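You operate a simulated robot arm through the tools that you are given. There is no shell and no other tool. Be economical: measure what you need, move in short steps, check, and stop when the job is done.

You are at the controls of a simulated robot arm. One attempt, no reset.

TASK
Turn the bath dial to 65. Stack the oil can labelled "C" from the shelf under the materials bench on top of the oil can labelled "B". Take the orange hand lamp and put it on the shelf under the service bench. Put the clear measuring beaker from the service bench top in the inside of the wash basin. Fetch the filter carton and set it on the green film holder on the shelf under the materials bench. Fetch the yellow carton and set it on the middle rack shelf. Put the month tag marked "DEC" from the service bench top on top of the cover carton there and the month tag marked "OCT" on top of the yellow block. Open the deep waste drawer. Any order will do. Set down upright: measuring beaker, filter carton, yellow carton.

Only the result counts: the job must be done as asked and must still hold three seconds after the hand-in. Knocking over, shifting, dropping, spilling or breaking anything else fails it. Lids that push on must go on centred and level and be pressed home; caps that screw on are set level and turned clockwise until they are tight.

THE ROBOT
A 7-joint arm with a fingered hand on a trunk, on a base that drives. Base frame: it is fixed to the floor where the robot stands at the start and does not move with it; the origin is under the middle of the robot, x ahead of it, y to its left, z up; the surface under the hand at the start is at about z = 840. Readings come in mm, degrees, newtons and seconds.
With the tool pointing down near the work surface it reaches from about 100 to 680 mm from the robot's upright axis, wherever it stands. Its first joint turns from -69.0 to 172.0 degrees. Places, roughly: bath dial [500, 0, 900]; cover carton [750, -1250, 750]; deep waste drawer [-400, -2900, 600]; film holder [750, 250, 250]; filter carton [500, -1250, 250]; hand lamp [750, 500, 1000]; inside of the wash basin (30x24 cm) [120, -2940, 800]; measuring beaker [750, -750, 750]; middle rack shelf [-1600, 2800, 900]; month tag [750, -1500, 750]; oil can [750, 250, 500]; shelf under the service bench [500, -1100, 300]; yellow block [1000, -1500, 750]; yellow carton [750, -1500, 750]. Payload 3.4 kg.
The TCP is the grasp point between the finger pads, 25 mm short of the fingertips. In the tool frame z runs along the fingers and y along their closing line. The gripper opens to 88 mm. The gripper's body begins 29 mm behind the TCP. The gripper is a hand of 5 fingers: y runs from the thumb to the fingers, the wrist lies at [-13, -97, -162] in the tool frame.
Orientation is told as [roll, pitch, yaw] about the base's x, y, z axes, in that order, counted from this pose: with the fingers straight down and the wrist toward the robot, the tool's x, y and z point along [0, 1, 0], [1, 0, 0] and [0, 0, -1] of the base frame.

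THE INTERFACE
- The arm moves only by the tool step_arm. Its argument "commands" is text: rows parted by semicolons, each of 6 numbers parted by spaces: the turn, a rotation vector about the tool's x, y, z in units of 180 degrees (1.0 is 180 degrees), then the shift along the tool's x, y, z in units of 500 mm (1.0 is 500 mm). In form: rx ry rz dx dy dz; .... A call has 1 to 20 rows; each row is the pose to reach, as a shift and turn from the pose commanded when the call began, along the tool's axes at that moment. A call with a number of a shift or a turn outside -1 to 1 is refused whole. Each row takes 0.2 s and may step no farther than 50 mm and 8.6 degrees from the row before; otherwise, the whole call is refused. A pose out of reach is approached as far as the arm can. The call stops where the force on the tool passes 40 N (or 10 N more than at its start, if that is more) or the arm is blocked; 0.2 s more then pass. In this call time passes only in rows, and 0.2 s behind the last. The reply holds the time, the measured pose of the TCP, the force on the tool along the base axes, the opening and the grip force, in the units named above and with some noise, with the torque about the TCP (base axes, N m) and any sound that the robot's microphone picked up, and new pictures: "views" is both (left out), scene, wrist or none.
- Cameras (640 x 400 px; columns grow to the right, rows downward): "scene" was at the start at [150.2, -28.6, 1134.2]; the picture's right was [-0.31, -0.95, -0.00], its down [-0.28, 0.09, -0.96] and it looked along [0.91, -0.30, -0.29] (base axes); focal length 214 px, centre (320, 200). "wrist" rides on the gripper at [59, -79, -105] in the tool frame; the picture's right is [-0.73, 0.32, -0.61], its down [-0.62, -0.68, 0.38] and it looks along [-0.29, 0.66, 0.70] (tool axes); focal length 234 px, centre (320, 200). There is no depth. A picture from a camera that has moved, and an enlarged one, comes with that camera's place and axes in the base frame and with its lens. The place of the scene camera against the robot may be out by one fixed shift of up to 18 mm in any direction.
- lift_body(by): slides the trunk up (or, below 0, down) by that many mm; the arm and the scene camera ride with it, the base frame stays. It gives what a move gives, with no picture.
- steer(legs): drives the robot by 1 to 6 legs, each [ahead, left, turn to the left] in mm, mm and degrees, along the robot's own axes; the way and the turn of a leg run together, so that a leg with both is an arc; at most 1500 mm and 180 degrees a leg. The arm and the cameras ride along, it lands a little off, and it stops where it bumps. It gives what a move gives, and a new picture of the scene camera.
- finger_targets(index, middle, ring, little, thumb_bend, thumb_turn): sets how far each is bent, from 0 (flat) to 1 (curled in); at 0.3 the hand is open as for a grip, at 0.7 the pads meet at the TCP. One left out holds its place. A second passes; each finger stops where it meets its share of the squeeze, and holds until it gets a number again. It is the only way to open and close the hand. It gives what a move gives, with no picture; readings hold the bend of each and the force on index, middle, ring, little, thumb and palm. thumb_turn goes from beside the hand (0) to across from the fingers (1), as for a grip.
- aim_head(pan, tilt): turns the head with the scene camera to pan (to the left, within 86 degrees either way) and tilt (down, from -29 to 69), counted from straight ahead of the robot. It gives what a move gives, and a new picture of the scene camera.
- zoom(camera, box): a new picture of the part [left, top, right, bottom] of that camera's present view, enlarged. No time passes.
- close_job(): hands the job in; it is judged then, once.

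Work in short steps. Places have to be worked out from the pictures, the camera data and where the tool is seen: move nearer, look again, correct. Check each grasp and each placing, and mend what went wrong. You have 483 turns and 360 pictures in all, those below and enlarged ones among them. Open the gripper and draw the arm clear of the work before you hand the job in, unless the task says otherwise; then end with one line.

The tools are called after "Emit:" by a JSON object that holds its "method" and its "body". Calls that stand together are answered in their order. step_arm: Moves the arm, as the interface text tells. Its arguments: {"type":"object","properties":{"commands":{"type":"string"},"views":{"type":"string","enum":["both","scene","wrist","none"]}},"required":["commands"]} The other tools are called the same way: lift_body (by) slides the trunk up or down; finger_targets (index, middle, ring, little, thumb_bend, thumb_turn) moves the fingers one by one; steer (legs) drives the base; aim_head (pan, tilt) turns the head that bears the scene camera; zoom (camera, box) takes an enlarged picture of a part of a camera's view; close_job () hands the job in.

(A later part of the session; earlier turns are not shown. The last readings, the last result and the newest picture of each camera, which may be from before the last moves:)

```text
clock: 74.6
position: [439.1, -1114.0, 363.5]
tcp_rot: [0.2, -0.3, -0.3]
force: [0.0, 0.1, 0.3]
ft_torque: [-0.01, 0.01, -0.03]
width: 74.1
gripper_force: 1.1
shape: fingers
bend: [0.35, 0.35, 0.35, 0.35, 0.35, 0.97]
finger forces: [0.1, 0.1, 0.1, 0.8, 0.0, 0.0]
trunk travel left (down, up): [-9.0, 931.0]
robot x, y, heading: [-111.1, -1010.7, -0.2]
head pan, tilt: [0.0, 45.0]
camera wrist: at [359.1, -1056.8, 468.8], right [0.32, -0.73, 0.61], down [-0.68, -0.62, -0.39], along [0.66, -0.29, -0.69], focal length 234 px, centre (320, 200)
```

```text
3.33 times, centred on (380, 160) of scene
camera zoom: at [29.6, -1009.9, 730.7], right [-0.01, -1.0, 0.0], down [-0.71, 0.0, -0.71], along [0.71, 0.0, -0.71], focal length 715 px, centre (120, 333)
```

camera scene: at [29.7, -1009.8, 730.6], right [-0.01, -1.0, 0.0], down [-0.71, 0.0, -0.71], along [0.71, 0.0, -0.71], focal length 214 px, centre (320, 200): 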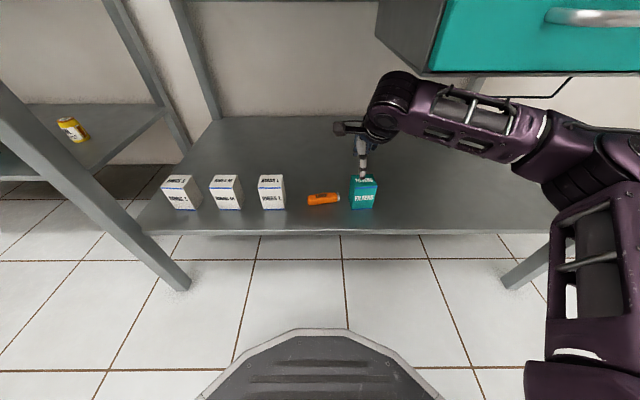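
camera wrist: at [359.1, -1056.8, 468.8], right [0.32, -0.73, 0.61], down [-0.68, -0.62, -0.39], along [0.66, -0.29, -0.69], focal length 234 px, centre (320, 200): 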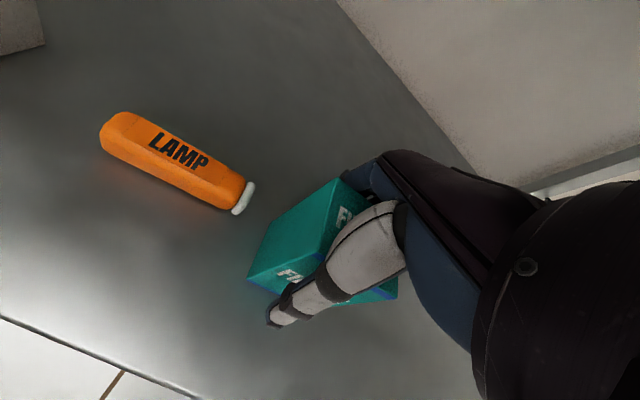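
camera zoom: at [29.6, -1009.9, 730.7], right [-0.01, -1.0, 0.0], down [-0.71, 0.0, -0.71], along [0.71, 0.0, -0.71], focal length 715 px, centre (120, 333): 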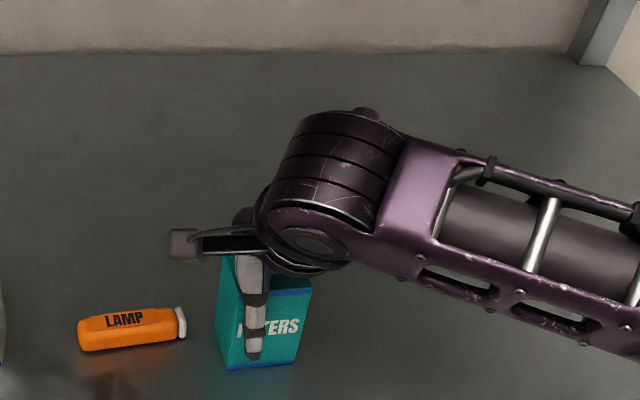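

Emit:
{"method": "finger_targets", "body": {"index": 0.6, "middle": 0.6, "ring": 0.6, "little": 0.6, "thumb_bend": 0.6}}

Emit:
{"method": "step_arm", "body": {"commands": "0 0 0 0 0 -.04;0 0 0 0 0 -.1;0 0 0 0 0 -.16", "views": "wrist"}}

```text
clock: 75.6
position: [437.6, -1114.3, 364.0]
tcp_rot: [0.2, -0.4, -0.3]
force: [1.5, -0.5, 4.3]
ft_torque: [-0.14, -0.25, 0.08]
width: 44.9
gripper_force: 22.3
shape: fingers
bend: [0.51, 0.53, 0.52, 0.57, 0.52, 0.95]
finger forces: [8.7, 5.2, 5.5, 3.1, 21.3, 0.0]
trunk travel left (down, up): [-9.0, 931.0]
robot x, y, heading: [-110.5, -1007.9, -0.2]
head pan, tilt: [0.0, 45.0]
```

```text
clock: 76.4
position: [438.0, -1115.2, 443.3]
tcp_rot: [0.3, -0.1, -0.4]
force: [-0.6, 0.0, 0.8]
ft_torque: [0.03, 0.01, 0.0]
width: 44.6
gripper_force: 20.9
shape: fingers
bend: [0.52, 0.54, 0.53, 0.57, 0.52, 0.95]
finger forces: [8.2, 4.4, 4.9, 3.2, 20.9, 0.0]
trunk travel left (down, up): [-9.0, 931.0]
robot x, y, heading: [-110.7, -1011.6, -0.4]
head pan, tilt: [0.0, 45.0]
camera wrist: at [359.3, -1057.4, 548.3], right [0.32, -0.73, 0.61], down [-0.68, -0.62, -0.39], along [0.66, -0.29, -0.7], focal length 234 px, centre (320, 200)
```

wrist: 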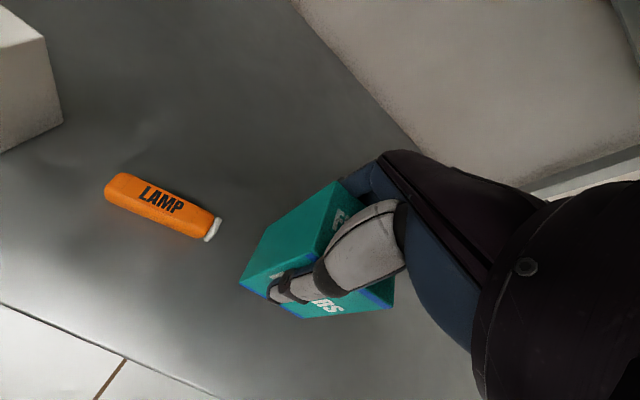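

Emit:
{"method": "steer", "body": {"legs": [[-350, 0, 0], [0, 1290, 0]]}}

Emit:
{"method": "aim_head", "body": {"pan": 0, "tilt": 18}}

```text
clock: 84.6
position: [91.7, 171.9, 441.5]
tcp_rot: [0.3, -0.2, 0.5]
force: [-0.3, -0.1, -0.2]
ft_torque: [0.0, 0.02, 0.0]
width: 44.5
gripper_force: 20.3
shape: fingers
bend: [0.52, 0.54, 0.53, 0.58, 0.52, 0.95]
finger forces: [8.4, 4.3, 4.5, 3.4, 20.0, 0.0]
trunk travel left (down, up): [-9.0, 931.0]
robot x, y, heading: [-462.8, 270.8, 0.5]
head pan, tilt: [0.0, 45.0]
stopped in leg 2: the robot was blocked; the commanded pose is now the measured one
camera scene: at [-318.9, 271.3, 730.6], right [0.01, -1.0, 0.0], down [-0.71, -0.01, -0.71], along [0.71, 0.01, -0.71], focal length 214 px, centre (320, 200)
```

scene: 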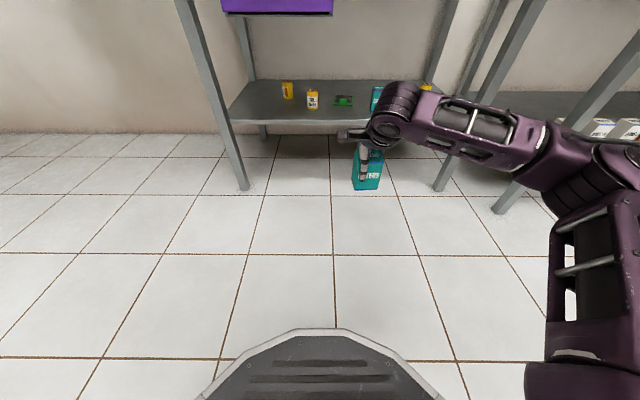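

```text
clock: 85.5
position: [91.4, 170.6, 443.3]
tcp_rot: [0.2, -0.2, 0.5]
force: [-0.4, -0.4, -1.4]
ft_torque: [0.0, -0.02, -0.05]
width: 44.6
gripper_force: 19.5
shape: fingers
bend: [0.52, 0.54, 0.53, 0.58, 0.52, 0.95]
finger forces: [8.4, 4.4, 4.6, 3.4, 20.0, 0.0]
trunk travel left (down, up): [-9.0, 931.0]
robot x, y, heading: [-463.1, 269.7, 0.4]
head pan, tilt: [0.0, 18.0]
camera scene: at [-306.9, 271.4, 772.4], right [0.01, -1.0, 0.0], down [-0.31, 0.0, -0.95], along [0.95, 0.01, -0.31], focal length 214 px, centre (320, 200)
```

scene: 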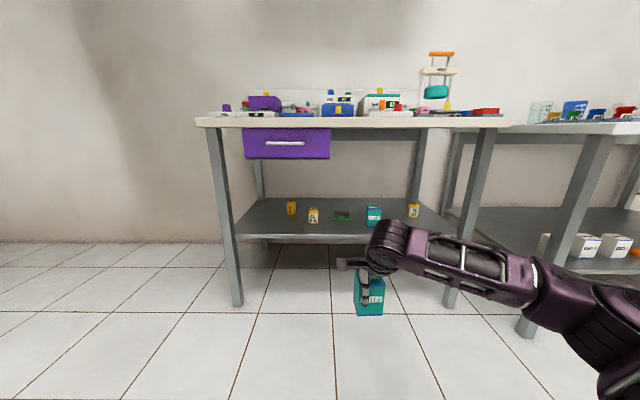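

Emit:
{"method": "aim_head", "body": {"pan": 80, "tilt": 20}}

```text
clock: 87.1
position: [91.4, 172.2, 442.7]
tcp_rot: [0.2, -0.3, 0.5]
force: [0.1, 1.0, 0.2]
ft_torque: [0.03, -0.01, 0.01]
width: 44.6
gripper_force: 20.2
shape: fingers
bend: [0.52, 0.54, 0.53, 0.58, 0.52, 0.95]
finger forces: [8.4, 4.4, 4.7, 3.4, 20.0, 0.1]
trunk travel left (down, up): [-9.0, 931.0]
robot x, y, heading: [-459.9, 268.8, 0.3]
head pan, tilt: [80.0, 20.0]
camera scene: at [-384.7, 362.5, 769.3], right [0.99, -0.17, 0.0], down [-0.06, -0.34, -0.94], along [0.16, 0.93, -0.34], focal length 214 px, centre (320, 200)
```

scene: 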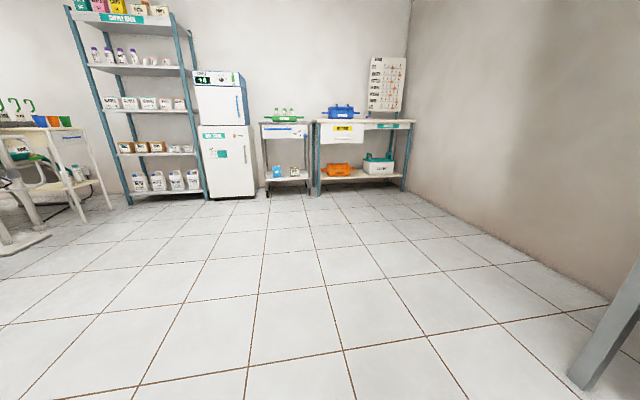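

Emit:
{"method": "step_arm", "body": {"commands": "0 0 0 0 0 -.07;0 0 0 0 0 -.14", "views": "none"}}

Emit:
{"method": "aim_head", "body": {"pan": 0, "tilt": 18}}

Emit:
{"method": "steer", "body": {"legs": [[230, 0, 0]]}}

Emit:
{"method": "zoom", "body": {"camera": "scene", "box": [240, 180, 440, 320]}}

```text
clock: 87.7
position: [90.0, 170.6, 511.9]
tcp_rot: [0.2, -0.2, 0.5]
force: [-0.2, 0.4, -0.5]
ft_torque: [-0.04, 0.0, 0.02]
width: 44.7
gripper_force: 20.2
shape: fingers
bend: [0.52, 0.54, 0.53, 0.58, 0.52, 0.95]
finger forces: [8.3, 4.3, 4.6, 3.4, 19.8, 0.0]
trunk travel left (down, up): [-9.0, 931.0]
robot x, y, heading: [-460.7, 269.3, 0.4]
head pan, tilt: [80.0, 20.0]
```

```text
clock: 89.2
position: [90.8, 171.2, 511.4]
tcp_rot: [0.3, -0.2, 0.5]
force: [0.8, -0.3, 0.2]
ft_torque: [0.01, 0.0, 0.01]
width: 44.6
gripper_force: 20.6
shape: fingers
bend: [0.52, 0.54, 0.53, 0.58, 0.52, 0.95]
finger forces: [8.3, 4.3, 4.5, 3.4, 19.7, 0.0]
trunk travel left (down, up): [-9.0, 931.0]
robot x, y, heading: [-461.7, 268.5, 0.3]
head pan, tilt: [0.0, 18.0]
camera scene: at [-306.9, 271.5, 772.5], right [0.01, -1.0, 0.0], down [-0.31, 0.0, -0.95], along [0.95, 0.01, -0.31], focal length 214 px, centre (320, 200)
```

scene: 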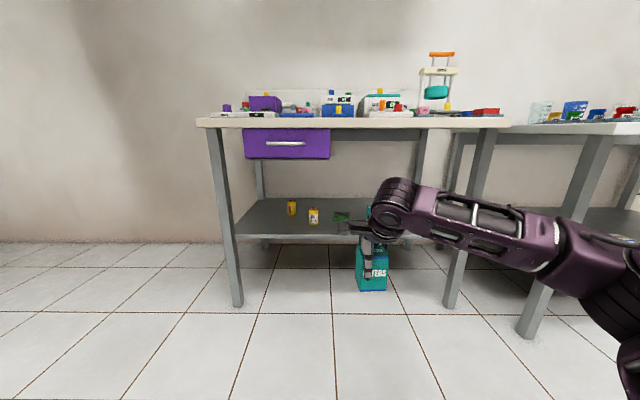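

```text
clock: 90.9
position: [318.4, 173.7, 512.0]
tcp_rot: [0.1, -0.2, 0.7]
force: [-0.3, 0.1, -0.2]
ft_torque: [-0.01, -0.03, 0.0]
width: 44.5
gripper_force: 20.4
shape: fingers
bend: [0.52, 0.54, 0.53, 0.58, 0.52, 0.95]
finger forces: [8.4, 4.3, 4.5, 3.4, 19.8, 0.0]
trunk travel left (down, up): [-9.0, 931.0]
robot x, y, heading: [-236.7, 270.1, 0.7]
head pan, tilt: [0.0, 18.0]
camera scene: at [-79.9, 273.7, 772.5], right [0.01, -1.0, 0.0], down [-0.31, 0.0, -0.95], along [0.95, 0.01, -0.31], focal length 214 px, centre (320, 200)
```

scene: 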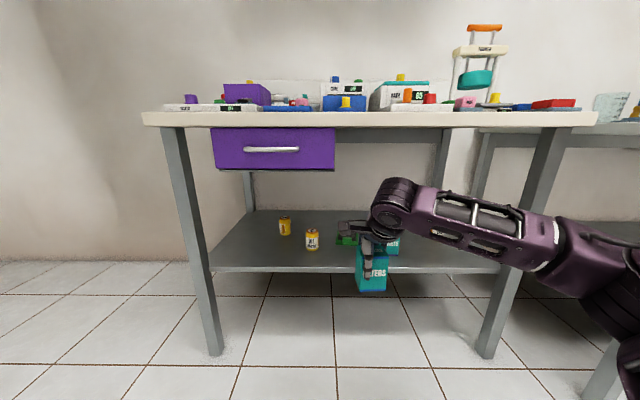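

```text
2.86 times, centred on (340, 250) of scene
camera zoom: at [-79.9, 273.7, 772.5], right [0.01, -1.0, 0.0], down [-0.31, 0.0, -0.95], along [0.95, 0.01, -0.31], focal length 613 px, centre (263, 57)
```

zoom: 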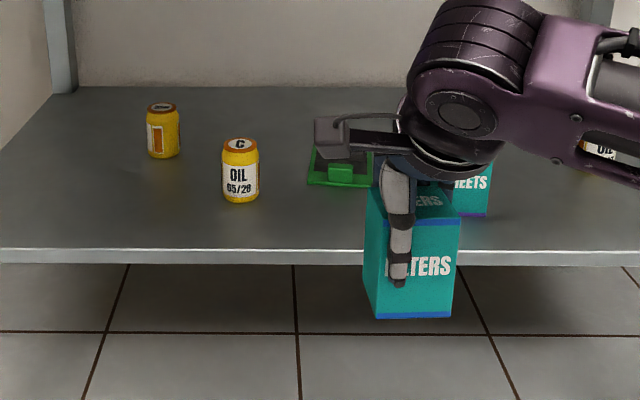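

Emit:
{"method": "steer", "body": {"legs": [[230, 0, 0]]}}

Emit:
{"method": "zoom", "body": {"camera": "wrist", "box": [0, 0, 640, 400]}}

```text
clock: 92.7
position: [549.8, 176.8, 511.9]
tcp_rot: [0.2, -0.2, 0.6]
force: [-1.0, 0.0, -0.5]
ft_torque: [-0.03, 0.03, 0.0]
width: 44.7
gripper_force: 20.3
shape: fingers
bend: [0.52, 0.54, 0.53, 0.58, 0.52, 0.95]
finger forces: [8.2, 4.3, 4.5, 3.5, 19.8, 0.1]
trunk travel left (down, up): [-9.0, 931.0]
robot x, y, heading: [-1.9, 272.2, 0.3]
head pan, tilt: [0.0, 18.0]
camera scene: at [151.3, 275.9, 772.5], right [0.01, -1.0, 0.0], down [-0.31, 0.0, -0.95], along [0.95, 0.01, -0.31], focal length 214 px, centre (320, 200)
```

scene: 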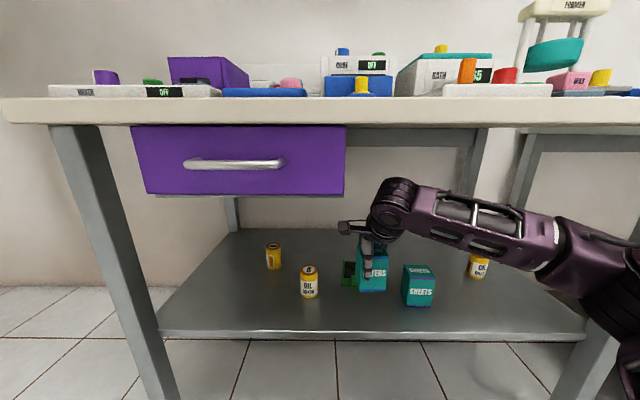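

```text
1.00 times, centred on (320, 200) of wrist (not enlarged: the box is as wide or as high as the picture)
camera zoom: at [469.2, 233.2, 617.9], right [0.33, -0.72, 0.61], down [-0.67, -0.63, -0.39], along [0.66, -0.28, -0.69], focal length 234 px, centre (320, 200)
```

zoom: 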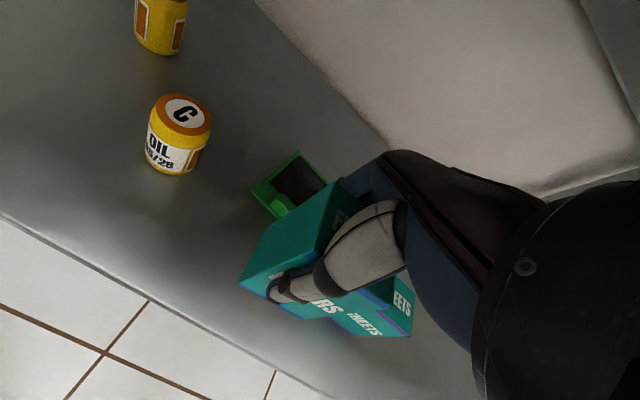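

Emit:
{"method": "steer", "body": {"legs": [[120, 0, 0]]}}

Emit:
{"method": "step_arm", "body": {"commands": "0 0 0 0.01 0.045 0;0 0 0 0.01 0.09 0.04", "views": "both"}}

Emit:
{"method": "zoom", "body": {"camera": "scene", "box": [280, 220, 440, 320]}}

```text
clock: 93.9
position: [669.4, 178.2, 512.1]
tcp_rot: [0.2, -0.2, 0.7]
force: [-0.2, 0.4, 0.0]
ft_torque: [0.01, 0.01, 0.01]
width: 44.5
gripper_force: 19.8
shape: fingers
bend: [0.52, 0.54, 0.53, 0.58, 0.52, 0.95]
finger forces: [8.2, 4.4, 4.5, 3.3, 19.8, 0.0]
trunk travel left (down, up): [-9.0, 931.0]
robot x, y, heading: [114.4, 275.1, 0.5]
head pan, tilt: [0.0, 18.0]
camera scene: at [270.8, 277.2, 772.5], right [0.01, -1.0, 0.0], down [-0.31, 0.0, -0.95], along [0.95, 0.01, -0.31], focal length 214 px, centre (320, 200)
```

scene: 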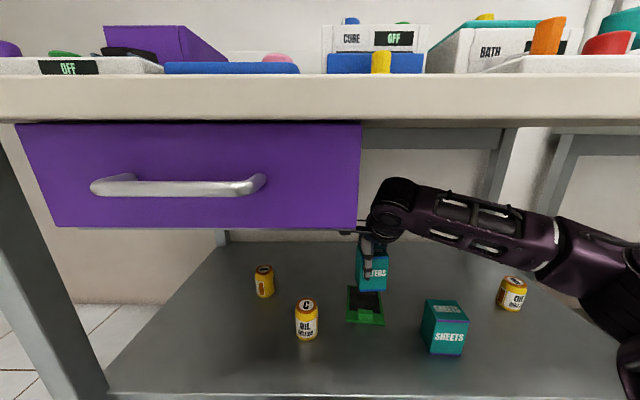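

```text
clock: 94.5
position: [713.2, 184.6, 492.2]
tcp_rot: [0.2, -0.2, 0.7]
force: [0.1, 0.3, -0.4]
ft_torque: [-0.02, -0.02, 0.01]
width: 44.3
gripper_force: 20.3
shape: fingers
bend: [0.52, 0.54, 0.53, 0.58, 0.52, 0.95]
finger forces: [8.2, 4.4, 4.5, 3.4, 19.7, 0.0]
trunk travel left (down, up): [-9.0, 931.0]
robot x, y, heading: [115.8, 276.9, 0.4]
head pan, tilt: [0.0, 18.0]
camera scene: at [270.8, 277.2, 772.6], right [0.01, -1.0, 0.0], down [-0.31, 0.0, -0.95], along [0.95, 0.01, -0.31], focal length 214 px, centre (320, 200)
camera wrist: at [633.3, 241.4, 597.9], right [0.33, -0.72, 0.61], down [-0.67, -0.63, -0.39], along [0.66, -0.28, -0.69], focal length 234 px, centre (320, 200)
```

scene: 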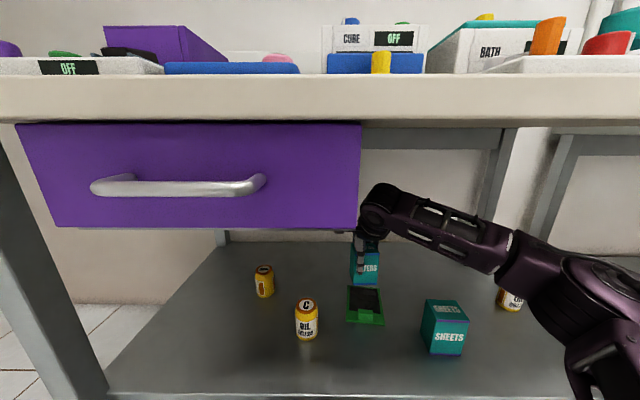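
wrist: 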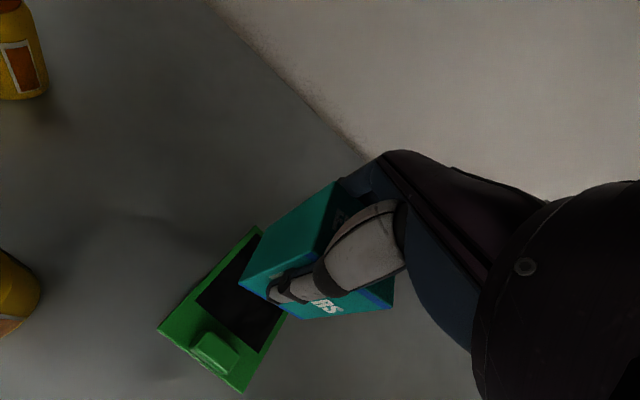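

```text
4.00 times, centred on (360, 270) of scene
camera zoom: at [270.8, 277.2, 772.6], right [0.01, -1.0, 0.0], down [-0.31, 0.0, -0.95], along [0.95, 0.01, -0.31], focal length 858 px, centre (160, -80)
```

zoom: 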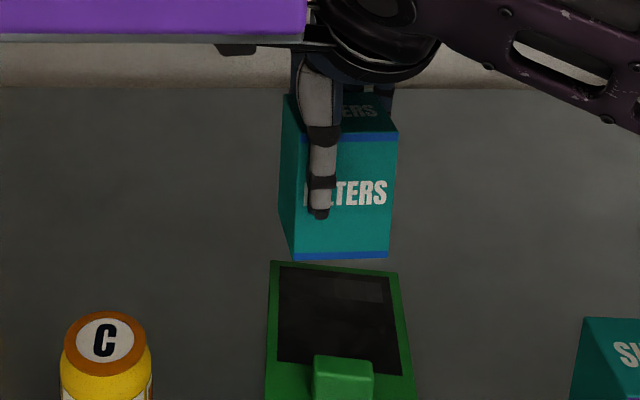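

Emit:
{"method": "step_arm", "body": {"commands": "0 0 0 -.008 .008 .02;0 0 0 -.016 .016 .06;0 0 0 -.016 .016 .1", "views": "wrist"}}

Emit:
{"method": "zoom", "body": {"camera": "scene", "box": [300, 230, 420, 330]}}

```text
clock: 95.3
position: [721.9, 176.9, 443.5]
tcp_rot: [0.1, -0.2, 0.7]
force: [-0.3, 0.3, -0.3]
ft_torque: [-0.01, 0.04, 0.02]
width: 44.3
gripper_force: 19.9
shape: fingers
bend: [0.52, 0.54, 0.53, 0.58, 0.52, 0.95]
finger forces: [8.3, 4.3, 4.4, 3.4, 19.6, 0.0]
trunk travel left (down, up): [-9.0, 931.0]
robot x, y, heading: [116.8, 273.9, 0.6]
head pan, tilt: [0.0, 18.0]
camera wrist: at [641.5, 233.0, 549.0], right [0.33, -0.72, 0.61], down [-0.67, -0.63, -0.39], along [0.66, -0.28, -0.69], focal length 234 px, centre (320, 200)
```

wrist: 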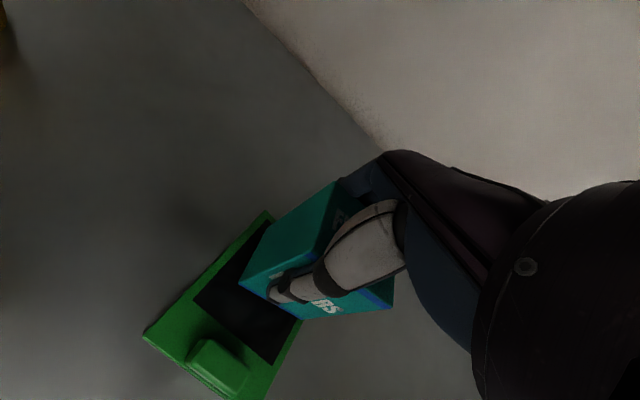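

```text
4.00 times, centred on (360, 280) of scene
camera zoom: at [270.8, 277.3, 772.6], right [0.01, -1.0, 0.0], down [-0.31, 0.0, -0.95], along [0.95, 0.01, -0.31], focal length 858 px, centre (160, -120)
```

zoom: 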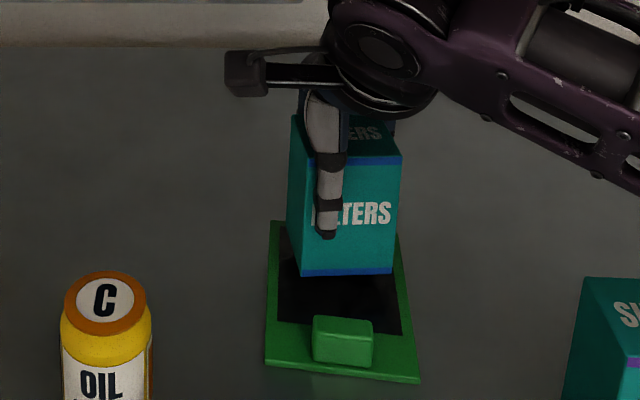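

Emit:
{"method": "step_arm", "body": {"commands": "0 0 0 0 0 .01;0 0 0 0 0 .018", "views": "none"}}

Emit:
{"method": "zoom", "body": {"camera": "scene", "box": [300, 230, 420, 330]}}

```text
clock: 95.9
position: [720.9, 176.5, 434.1]
tcp_rot: [0.2, -0.2, 0.5]
force: [0.1, 0.3, -0.7]
ft_torque: [0.0, 0.0, -0.02]
width: 44.3
gripper_force: 20.0
shape: fingers
bend: [0.52, 0.54, 0.53, 0.58, 0.52, 0.95]
finger forces: [8.2, 4.3, 4.5, 3.4, 19.5, 0.1]
trunk travel left (down, up): [-9.0, 931.0]
robot x, y, heading: [116.7, 273.9, 0.5]
head pan, tilt: [0.0, 18.0]
```

```text
4.00 times, centred on (360, 280) of scene
camera zoom: at [270.9, 277.2, 772.5], right [0.01, -1.0, 0.0], down [-0.31, 0.0, -0.95], along [0.95, 0.01, -0.31], focal length 858 px, centre (160, -120)
```

zoom: 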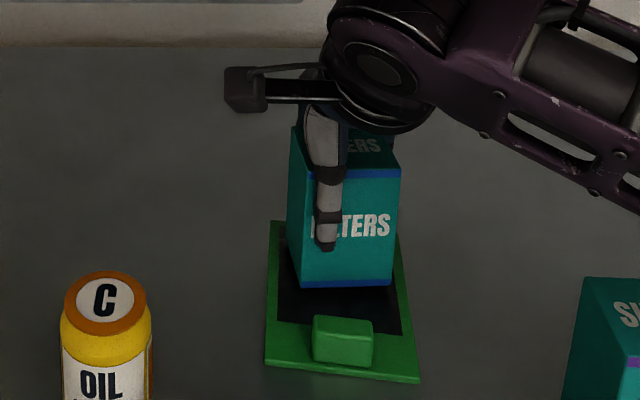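

Emit:
{"method": "step_arm", "body": {"commands": "0 0 0 0 0 .006;0 0 0 0 0 .012", "views": "none"}}

Emit:
{"method": "step_arm", "body": {"commands": "0 0 0 0 0 .005;0 0 0 0 0 .010", "views": "none"}}

Emit:
{"method": "zoom", "body": {"camera": "scene", "box": [300, 230, 420, 330]}}

```text
clock: 96.5
position: [721.8, 176.2, 429.7]
tcp_rot: [0.2, -0.3, 0.7]
force: [0.5, 0.2, 2.6]
ft_torque: [-0.1, -0.09, 0.02]
width: 44.5
gripper_force: 20.6
shape: fingers
bend: [0.52, 0.54, 0.53, 0.58, 0.52, 0.95]
finger forces: [8.3, 4.4, 4.6, 3.5, 20.5, 0.1]
trunk travel left (down, up): [-9.0, 931.0]
robot x, y, heading: [114.4, 275.3, 0.6]
head pan, tilt: [0.0, 18.0]
```

```text
clock: 97.1
position: [721.3, 177.0, 428.0]
tcp_rot: [0.2, -0.7, 0.7]
force: [-3.4, 0.3, 24.1]
ft_torque: [-0.14, -0.23, -0.02]
width: 44.5
gripper_force: 23.3
shape: fingers
bend: [0.52, 0.54, 0.53, 0.58, 0.53, 0.95]
finger forces: [7.5, 4.7, 4.9, 3.6, 26.0, 0.0]
trunk travel left (down, up): [-9.0, 931.0]
robot x, y, heading: [110.4, 278.6, 0.5]
head pan, tilt: [0.0, 18.0]
```

```text
4.00 times, centred on (360, 280) of scene
camera zoom: at [268.1, 277.6, 773.5], right [0.01, -1.0, 0.0], down [-0.31, 0.0, -0.95], along [0.95, 0.01, -0.31], focal length 858 px, centre (160, -120)
```

zoom: 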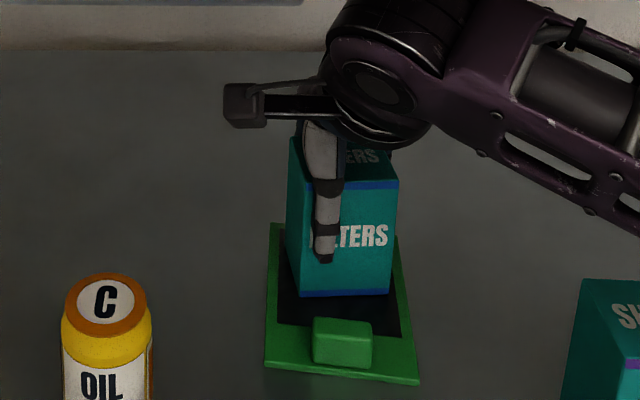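

Contact made. I ease up slightly and release, thumb and fingers together, then rise.

Emit:
{"method": "step_arm", "body": {"commands": "0 0 0 0 0 -.009", "views": "none"}}

Emit:
{"method": "finger_targets", "body": {"index": 0.38, "middle": 0.38, "ring": 0.38, "little": 0.38, "thumb_bend": 0.38}}

Emit:
{"method": "step_arm", "body": {"commands": "0 0 0 0 0 -.04;0 0 0 0 0 -.1;0 0 0 0 0 -.16;0 0 0 0 0 -.22", "views": "both"}}

Emit:
{"method": "zoom", "body": {"camera": "scene", "box": [300, 230, 420, 330]}}

```text
clock: 97.5
position: [720.1, 174.7, 428.1]
tcp_rot: [0.2, -0.3, 0.7]
force: [0.4, 1.7, 14.5]
ft_torque: [-0.11, -0.34, 0.04]
width: 44.4
gripper_force: 22.0
shape: fingers
bend: [0.52, 0.54, 0.53, 0.58, 0.53, 0.95]
finger forces: [8.0, 5.1, 5.5, 3.4, 22.1, 0.1]
trunk travel left (down, up): [-9.0, 931.0]
robot x, y, heading: [115.8, 273.7, 0.6]
head pan, tilt: [0.0, 18.0]
```

```text
clock: 98.5
position: [722.1, 176.3, 426.3]
tcp_rot: [0.2, -0.1, 0.7]
force: [-0.2, 0.5, -0.4]
ft_torque: [0.04, 0.02, 0.01]
width: 68.7
gripper_force: 1.3
shape: fingers
bend: [0.38, 0.38, 0.38, 0.38, 0.38, 0.97]
finger forces: [0.9, 0.1, 0.0, 0.5, 0.7, 0.0]
trunk travel left (down, up): [-9.0, 931.0]
robot x, y, heading: [115.7, 273.5, 0.5]
head pan, tilt: [0.0, 18.0]
```

```text
clock: 99.5
position: [723.7, 177.5, 536.9]
tcp_rot: [0.1, -0.2, 0.7]
force: [0.8, 0.7, -0.1]
ft_torque: [0.0, -0.04, 0.02]
width: 68.1
gripper_force: 0.1
shape: fingers
bend: [0.38, 0.38, 0.38, 0.38, 0.38, 0.97]
finger forces: [0.0, 0.0, 0.0, 0.0, 0.1, 0.0]
trunk travel left (down, up): [-9.0, 931.0]
robot x, y, heading: [118.7, 275.9, 0.8]
head pan, tilt: [0.0, 18.0]
camera scene: at [270.9, 277.2, 772.5], right [0.01, -1.0, 0.0], down [-0.31, 0.0, -0.95], along [0.95, 0.01, -0.31], focal length 214 px, centre (320, 200)
camera wrist: at [642.8, 233.7, 643.3], right [0.33, -0.72, 0.61], down [-0.67, -0.63, -0.39], along [0.66, -0.28, -0.69], focal length 234 px, centre (320, 200)
```

scene: 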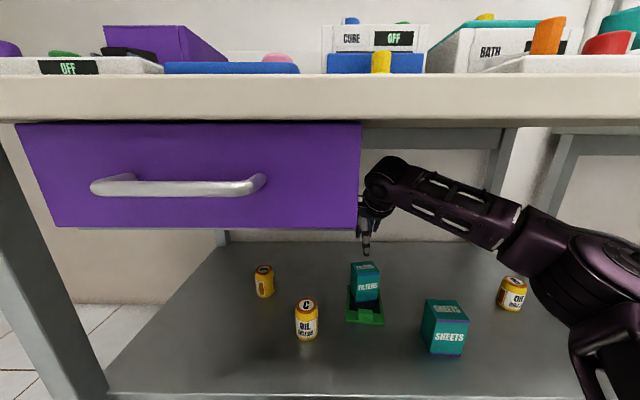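
wrist: 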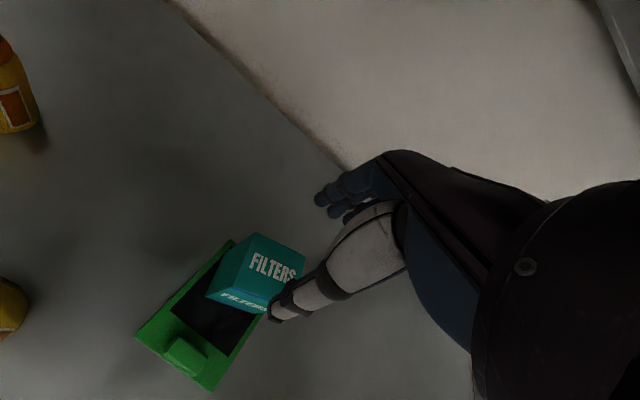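

```text
4.00 times, centred on (360, 280) of scene
camera zoom: at [270.9, 277.2, 772.5], right [0.01, -1.0, 0.0], down [-0.31, 0.0, -0.95], along [0.95, 0.01, -0.31], focal length 858 px, centre (160, -120)
```

zoom: 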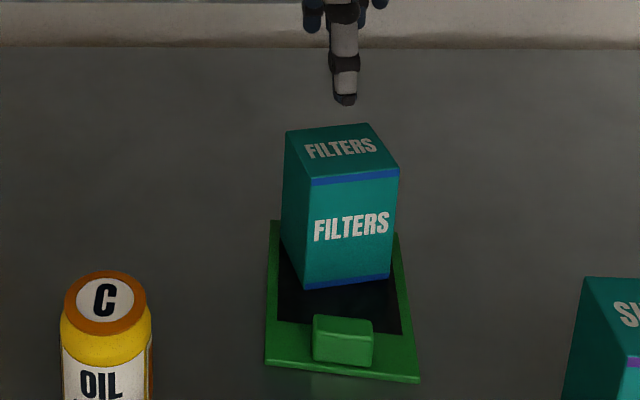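

Emit:
{"method": "zoom", "body": {"camera": "wrist", "box": [120, 200, 340, 400]}}

```text
2.00 times, centred on (230, 300) of wrist
camera zoom: at [642.8, 233.7, 643.3], right [0.33, -0.72, 0.61], down [-0.67, -0.63, -0.39], along [0.66, -0.28, -0.69], focal length 468 px, centre (500, 0)
```

zoom: 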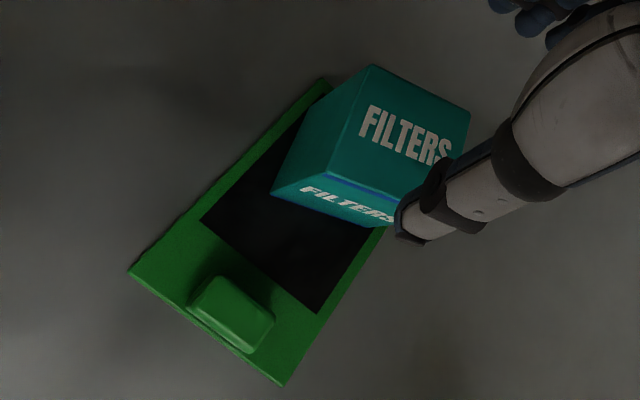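

Emit:
{"method": "step_arm", "body": {"commands": "0 0 0 0 -.09 0;0 0 0 0 -.18 0;0 0 0 0 -.27 0;0 0 0 0 -.36 0;0 0 0 0 -.38 .08;0 0 0 0 -.38 .16;0 0 0 0 -.38 .18", "views": "none"}}

Emit:
{"method": "step_arm", "body": {"commands": "0 0 0 .09 0 0;0 0 0 .18 0 0;0 0 0 .25 0 0", "views": "both"}}

```text
clock: 101.1
position: [533.0, 175.2, 444.0]
tcp_rot: [0.1, -0.2, 0.6]
force: [-0.1, -0.5, -0.3]
ft_torque: [-0.03, 0.03, 0.03]
width: 67.9
gripper_force: 0.1
shape: fingers
bend: [0.38, 0.38, 0.38, 0.38, 0.38, 0.97]
finger forces: [0.0, 0.1, 0.0, 0.0, 0.1, 0.0]
trunk travel left (down, up): [-9.0, 931.0]
robot x, y, heading: [115.6, 269.7, 0.4]
head pan, tilt: [0.0, 18.0]
```

```text
clock: 101.9
position: [533.0, 297.2, 448.3]
tcp_rot: [0.2, -0.2, 0.6]
force: [-0.3, 0.0, -0.2]
ft_torque: [0.02, -0.01, 0.02]
width: 67.9
gripper_force: 0.0
shape: fingers
bend: [0.38, 0.38, 0.38, 0.38, 0.38, 0.97]
finger forces: [0.1, 0.0, 0.1, 0.0, 0.0, 0.0]
trunk travel left (down, up): [-9.0, 931.0]
robot x, y, heading: [115.9, 272.8, 0.6]
head pan, tilt: [0.0, 18.0]
camera scene: at [270.8, 277.1, 772.5], right [0.01, -1.0, 0.0], down [-0.31, 0.0, -0.95], along [0.95, 0.01, -0.31], focal length 214 px, centre (320, 200)
camera wrist: at [453.1, 354.4, 553.5], right [0.33, -0.73, 0.61], down [-0.67, -0.63, -0.39], along [0.66, -0.28, -0.69], focal length 234 px, centre (320, 200)
```

scene: 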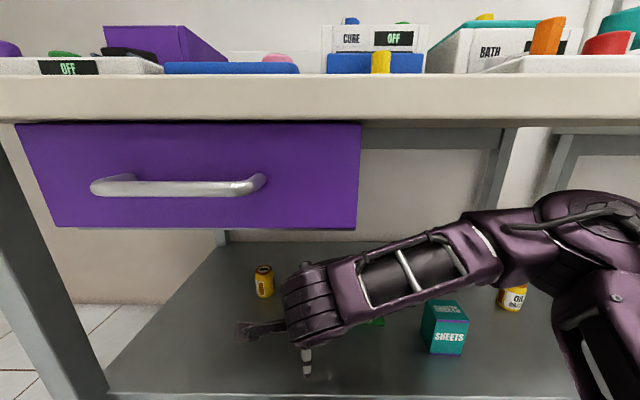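
wrist: 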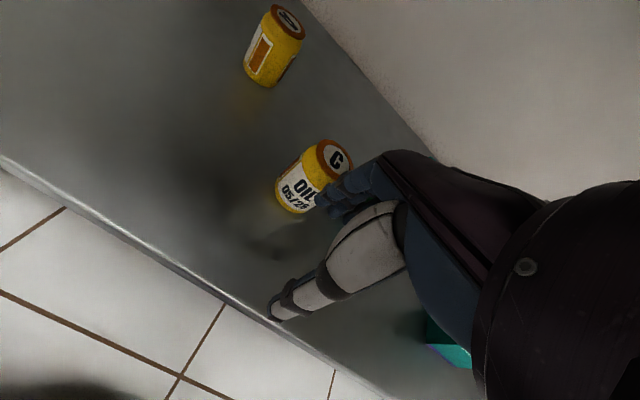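

Emit:
{"method": "step_arm", "body": {"commands": "0 0 0 0.01 0 -.04;0 0 0 0.03 .07 -.044;0 0 0 0.034 .15 -.044;0 0 0 0.034 .176 -.04", "views": "both"}}

Emit:
{"method": "zoom", "body": {"camera": "wrist", "box": [220, 160, 380, 300]}}

```text
clock: 102.9
position: [620.4, 318.1, 467.7]
tcp_rot: [0.3, -0.3, 0.7]
force: [-0.6, -0.4, -0.2]
ft_torque: [-0.01, -0.02, 0.01]
width: 67.9
gripper_force: 0.0
shape: fingers
bend: [0.38, 0.38, 0.38, 0.38, 0.38, 0.97]
finger forces: [0.1, 0.0, 0.0, 0.0, 0.0, 0.1]
trunk travel left (down, up): [-9.0, 931.0]
robot x, y, heading: [116.5, 278.5, 0.4]
head pan, tilt: [0.0, 18.0]
camera scene: at [271.4, 277.6, 772.9], right [0.01, -1.0, 0.0], down [-0.31, 0.0, -0.95], along [0.95, 0.01, -0.31], focal length 214 px, centre (320, 200)
camera wrist: at [540.4, 374.2, 573.8], right [0.33, -0.72, 0.61], down [-0.67, -0.63, -0.39], along [0.66, -0.28, -0.69], focal length 234 px, centre (320, 200)
```

scene: 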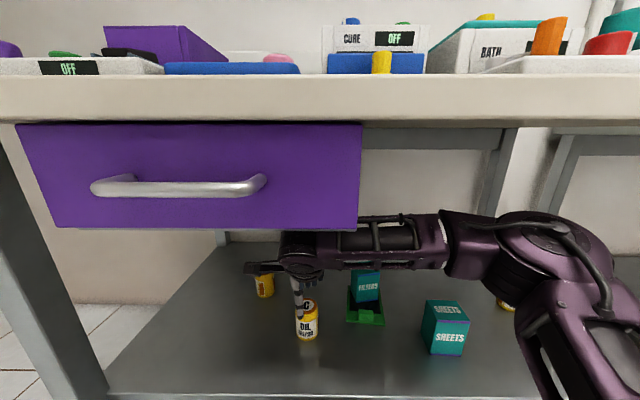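
wrist: 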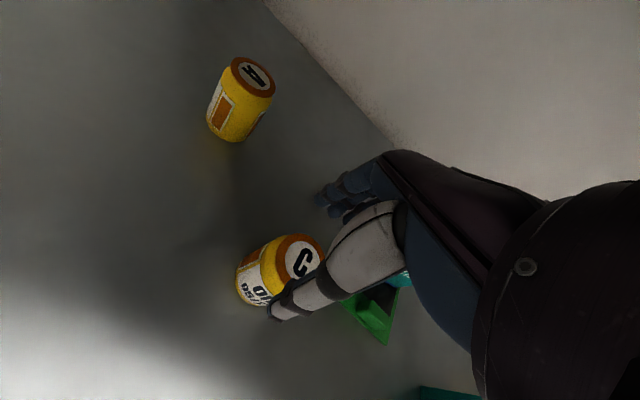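

```text
2.86 times, centred on (300, 230) of wrist
camera zoom: at [540.4, 374.2, 573.8], right [0.33, -0.72, 0.61], down [-0.67, -0.63, -0.39], along [0.66, -0.28, -0.69], focal length 669 px, centre (377, 114)
```

zoom: 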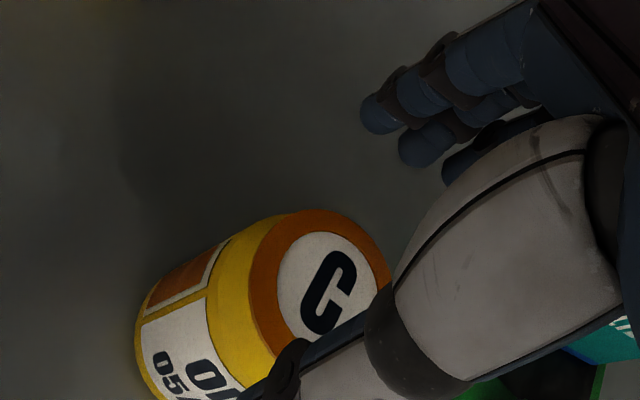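

Emit:
{"method": "step_arm", "body": {"commands": "0 0 0 -.010 -.002 .05;0 0 0 -.010 -.002 .10;0 0 0 -.010 -.002 .124", "views": "wrist"}}

Emit:
{"method": "finger_targets", "body": {"index": 0.7, "middle": 0.7, "ring": 0.6, "thumb_bend": 0.7}}

Emit:
{"method": "zoom", "body": {"camera": "wrist", "box": [220, 160, 380, 300]}}

```text
clock: 103.7
position: [616.6, 311.0, 405.4]
tcp_rot: [0.3, -0.3, 0.7]
force: [-0.8, -0.7, 0.6]
ft_torque: [-0.03, -0.05, 0.03]
width: 67.8
gripper_force: 0.1
shape: fingers
bend: [0.38, 0.38, 0.38, 0.38, 0.38, 0.97]
finger forces: [0.0, 0.0, 0.0, 0.0, 0.0, 0.0]
trunk travel left (down, up): [-9.0, 931.0]
robot x, y, heading: [116.0, 278.1, 0.5]
head pan, tilt: [0.0, 18.0]
camera wrist: at [536.3, 368.5, 511.0], right [0.33, -0.72, 0.61], down [-0.67, -0.63, -0.39], along [0.66, -0.28, -0.69], focal length 234 px, centre (320, 200)
```

wrist: 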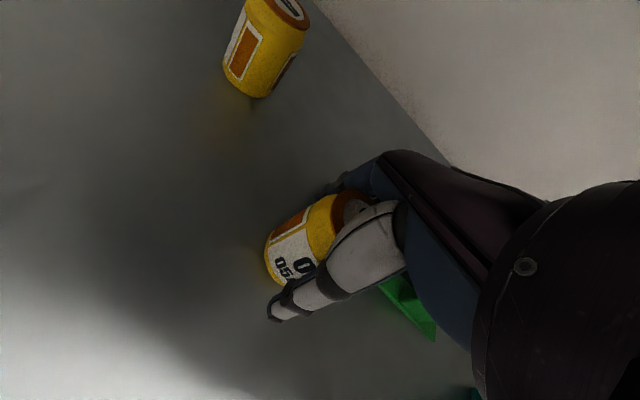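

```text
clock: 104.7
position: [616.9, 311.4, 406.1]
tcp_rot: [0.2, -0.2, 0.6]
force: [0.9, -0.4, 3.8]
ft_torque: [-0.03, -0.12, 0.06]
width: 38.0
gripper_force: 15.9
shape: fingers
bend: [0.55, 0.58, 0.6, 0.38, 0.53, 0.96]
finger forces: [8.1, 8.5, 0.1, 0.1, 15.9, 0.0]
trunk travel left (down, up): [-9.0, 931.0]
robot x, y, heading: [116.9, 274.2, 0.4]
head pan, tilt: [0.0, 18.0]
```

```text
2.86 times, centred on (300, 230) of wrist
camera zoom: at [536.1, 368.6, 511.4], right [0.33, -0.72, 0.61], down [-0.67, -0.63, -0.39], along [0.66, -0.28, -0.69], focal length 669 px, centre (377, 114)
```

zoom: 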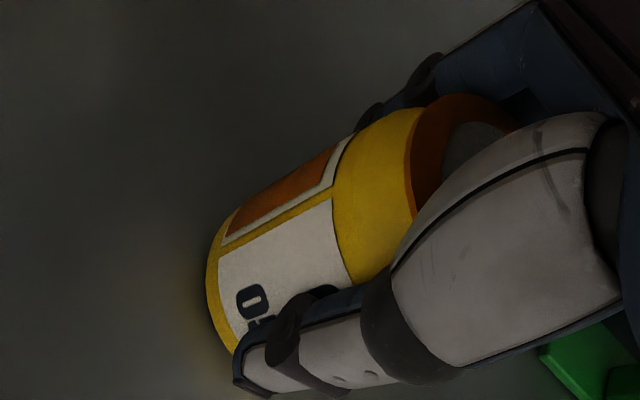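

Emit:
{"method": "step_arm", "body": {"commands": "0 0 0 0 0 -.03;0 0 0 0 0 -.06", "views": "wrist"}}

Emit:
{"method": "steer", "body": {"legs": [[-320, 0, 0]]}}

```text
clock: 105.3
position: [616.5, 311.4, 434.4]
tcp_rot: [0.2, -0.2, 0.7]
force: [-0.4, 0.5, -1.5]
ft_torque: [-0.01, -0.03, 0.01]
width: 37.7
gripper_force: 15.4
shape: fingers
bend: [0.55, 0.58, 0.6, 0.38, 0.53, 0.95]
finger forces: [7.7, 7.5, 0.0, 0.1, 15.9, 0.1]
trunk travel left (down, up): [-9.0, 931.0]
robot x, y, heading: [114.7, 275.8, 0.2]
head pan, tilt: [0.0, 18.0]
camera wrist: at [536.6, 368.1, 539.7], right [0.33, -0.72, 0.61], down [-0.67, -0.63, -0.39], along [0.66, -0.28, -0.69], focal length 234 px, centre (320, 200)
```

wrist: 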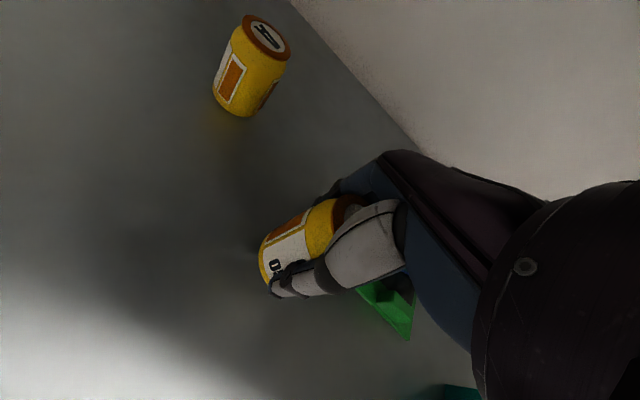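

```text
clock: 107.4
position: [297.1, 309.4, 434.3]
tcp_rot: [0.2, -0.3, 1.1]
force: [0.1, 0.7, -1.8]
ft_torque: [0.0, 0.01, 0.0]
width: 37.7
gripper_force: 15.8
shape: fingers
bend: [0.55, 0.58, 0.6, 0.38, 0.53, 0.95]
finger forces: [7.7, 7.6, 0.0, 0.1, 15.8, 0.1]
trunk travel left (down, up): [-9.0, 931.0]
robot x, y, heading: [-205.9, 269.5, 0.8]
head pan, tilt: [0.0, 18.0]
camera scene: at [-48.5, 273.8, 772.5], right [0.02, -1.0, 0.0], down [-0.31, -0.01, -0.95], along [0.95, 0.02, -0.31], focal length 214 px, centre (320, 200)
```

scene: 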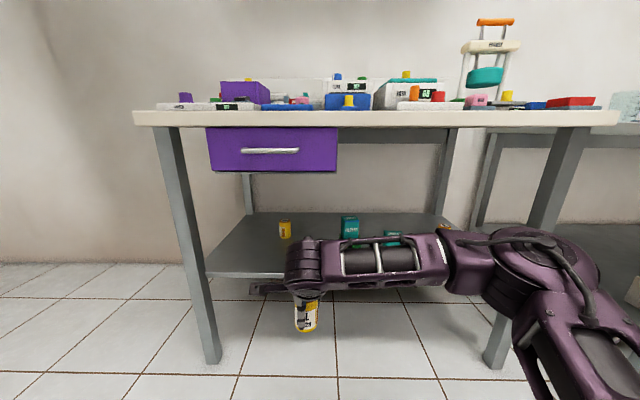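

Emit:
{"method": "steer", "body": {"legs": [[0, -255, -1]]}}

Emit:
{"method": "step_arm", "body": {"commands": "0 0 0 -.07 0 -.04;0 0 0 -.14 0 -.08;0 0 0 -.21 0 -.12;0 0 0 -.28 0 -.16;0 0 0 -.35 0 -.18;0 0 0 -.42 0 -.18;0 0 0 -.49 0 -.18;0 0 0 -.56 0 -.18", "views": "scene"}}

```text
clock: 109.2
position: [298.5, 48.2, 434.5]
tcp_rot: [0.1, -0.2, 0.1]
force: [0.3, -0.2, -1.0]
ft_torque: [-0.02, 0.01, 0.03]
width: 37.7
gripper_force: 16.0
shape: fingers
bend: [0.55, 0.58, 0.6, 0.38, 0.53, 0.95]
finger forces: [7.7, 7.5, 0.0, 0.0, 15.7, 0.0]
trunk travel left (down, up): [-9.0, 931.0]
robot x, y, heading: [-200.6, 18.3, 0.0]
head pan, tilt: [0.0, 18.0]
camera scene: at [-46.5, 18.9, 772.5], right [0.0, -1.0, 0.0], down [-0.31, 0.0, -0.95], along [0.95, 0.0, -0.31], focal length 214 px, centre (320, 200)
```

scene: 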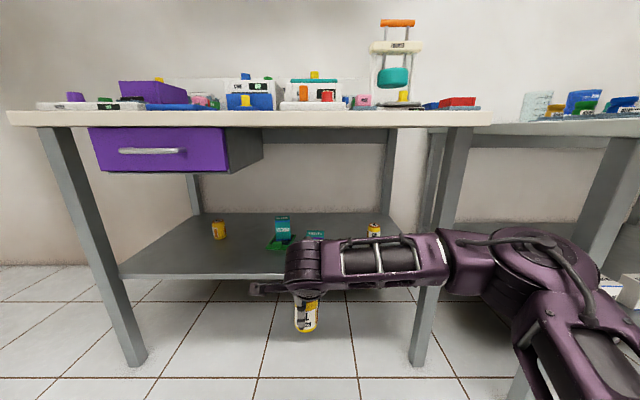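

```text
clock: 111.0
position: [299.9, -233.2, 525.7]
tcp_rot: [0.1, 0.0, 0.1]
force: [0.5, -0.5, -0.7]
ft_torque: [0.01, 0.01, 0.01]
width: 37.7
gripper_force: 15.7
shape: fingers
bend: [0.56, 0.59, 0.6, 0.38, 0.53, 0.95]
finger forces: [7.6, 7.3, 0.0, 0.0, 15.6, 0.0]
trunk travel left (down, up): [-9.0, 931.0]
robot x, y, heading: [-204.4, 15.3, 0.3]
head pan, tilt: [0.0, 18.0]
camera scene: at [-46.4, 18.8, 772.5], right [0.0, -1.0, 0.0], down [-0.31, 0.0, -0.95], along [0.95, 0.0, -0.31], focal length 214 px, centre (320, 200)
```

scene: 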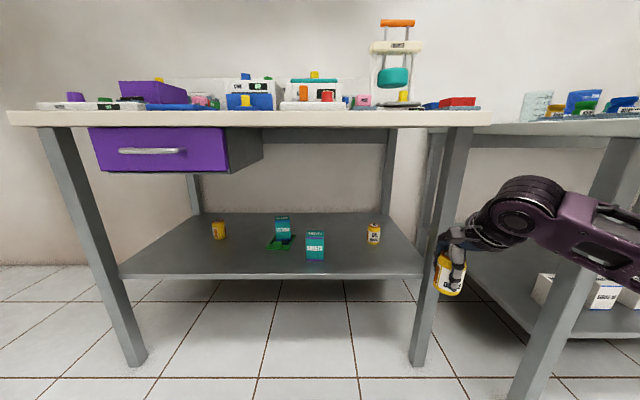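

Emit:
{"method": "step_arm", "body": {"commands": "0 0 0 .07 0 0;0 0 0 .14 0 0;0 0 0 .21 0 0;0 0 0 .28 0 0;0 0 0 .35 0 0;0 0 0 .42 0 0;0 0 0 .49 0 0;0 0 0 .56 0 0;0 0 0 .61 0 0", "views": "none"}}

Emit:
{"method": "steer", "body": {"legs": [[0, 0, -45], [-88, 88, 0]]}}

Emit:
{"method": "aim_head", "body": {"pan": 35, "tilt": 18}}

```text
clock: 113.0
position: [299.7, 75.4, 523.0]
tcp_rot: [0.3, -0.3, 0.0]
force: [0.0, -0.9, -0.8]
ft_torque: [-0.01, -0.01, -0.02]
width: 37.5
gripper_force: 15.0
shape: fingers
bend: [0.56, 0.59, 0.6, 0.38, 0.53, 0.95]
finger forces: [7.4, 7.3, 0.0, 0.1, 15.5, 0.1]
trunk travel left (down, up): [-9.0, 931.0]
robot x, y, heading: [-201.7, 20.8, -0.2]
head pan, tilt: [0.0, 18.0]
```

```text
clock: 116.3
position: [195.5, -172.5, 523.7]
tcp_rot: [0.2, -0.2, -44.7]
force: [-0.9, 0.4, -1.3]
ft_torque: [-0.01, -0.02, -0.03]
width: 37.3
gripper_force: 14.9
shape: fingers
bend: [0.56, 0.59, 0.6, 0.38, 0.53, 0.95]
finger forces: [7.5, 7.3, 0.0, 0.0, 15.2, 0.0]
trunk travel left (down, up): [-9.0, 931.0]
robot x, y, heading: [-202.3, 141.7, -44.8]
head pan, tilt: [0.0, 18.0]
camera scene: at [-86.6, 40.2, 772.5], right [-0.7, -0.71, 0.0], down [-0.22, 0.22, -0.95], along [0.68, -0.67, -0.31], focal length 214 px, centre (320, 200)
```

scene: 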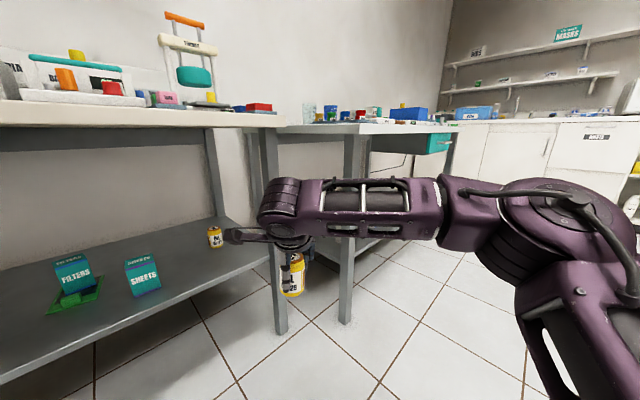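

```text
clock: 117.4
position: [195.6, -172.5, 523.8]
tcp_rot: [0.2, -0.2, -44.7]
force: [-0.3, 0.5, -1.1]
ft_torque: [-0.04, 0.01, 0.03]
width: 37.4
gripper_force: 14.7
shape: fingers
bend: [0.56, 0.59, 0.6, 0.38, 0.53, 0.95]
finger forces: [7.4, 7.4, 0.1, 0.0, 15.2, 0.0]
trunk travel left (down, up): [-9.0, 931.0]
robot x, y, heading: [-200.4, 140.1, -45.2]
head pan, tilt: [35.0, 18.0]
camera scene: at [-60.9, 90.0, 772.5], right [-0.17, -0.99, 0.0], down [-0.3, 0.05, -0.95], along [0.94, -0.16, -0.31], focal length 214 px, centre (320, 200)
```

scene: 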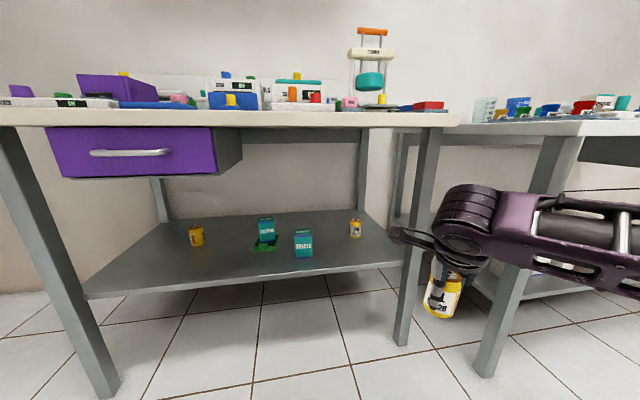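

Emit:
{"method": "step_arm", "body": {"commands": "0 0 0 0 .08 0;0 0 0 0 .16 0;0 0 0 0 .24 0;0 0 0 0 .29 0", "views": "scene"}}

```text
clock: 118.4
position: [298.6, -274.6, 525.2]
tcp_rot: [0.0, -0.2, -44.8]
force: [-0.8, 0.3, -0.8]
ft_torque: [0.0, -0.04, -0.05]
width: 37.3
gripper_force: 14.8
shape: fingers
bend: [0.56, 0.59, 0.6, 0.38, 0.53, 0.95]
finger forces: [7.4, 7.2, 0.1, 0.1, 15.0, 0.1]
trunk travel left (down, up): [-9.0, 931.0]
robot x, y, heading: [-199.7, 144.0, -44.7]
head pan, tilt: [35.0, 18.0]
camera scene: at [-61.0, 90.1, 772.5], right [-0.17, -0.99, 0.0], down [-0.3, 0.05, -0.95], along [0.94, -0.16, -0.31], focal length 214 px, centre (320, 200)
```

scene: 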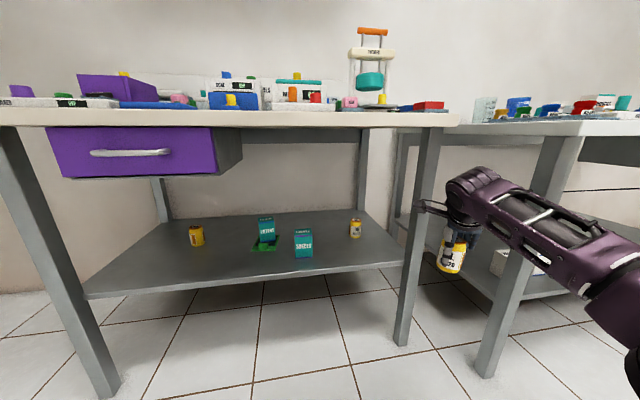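

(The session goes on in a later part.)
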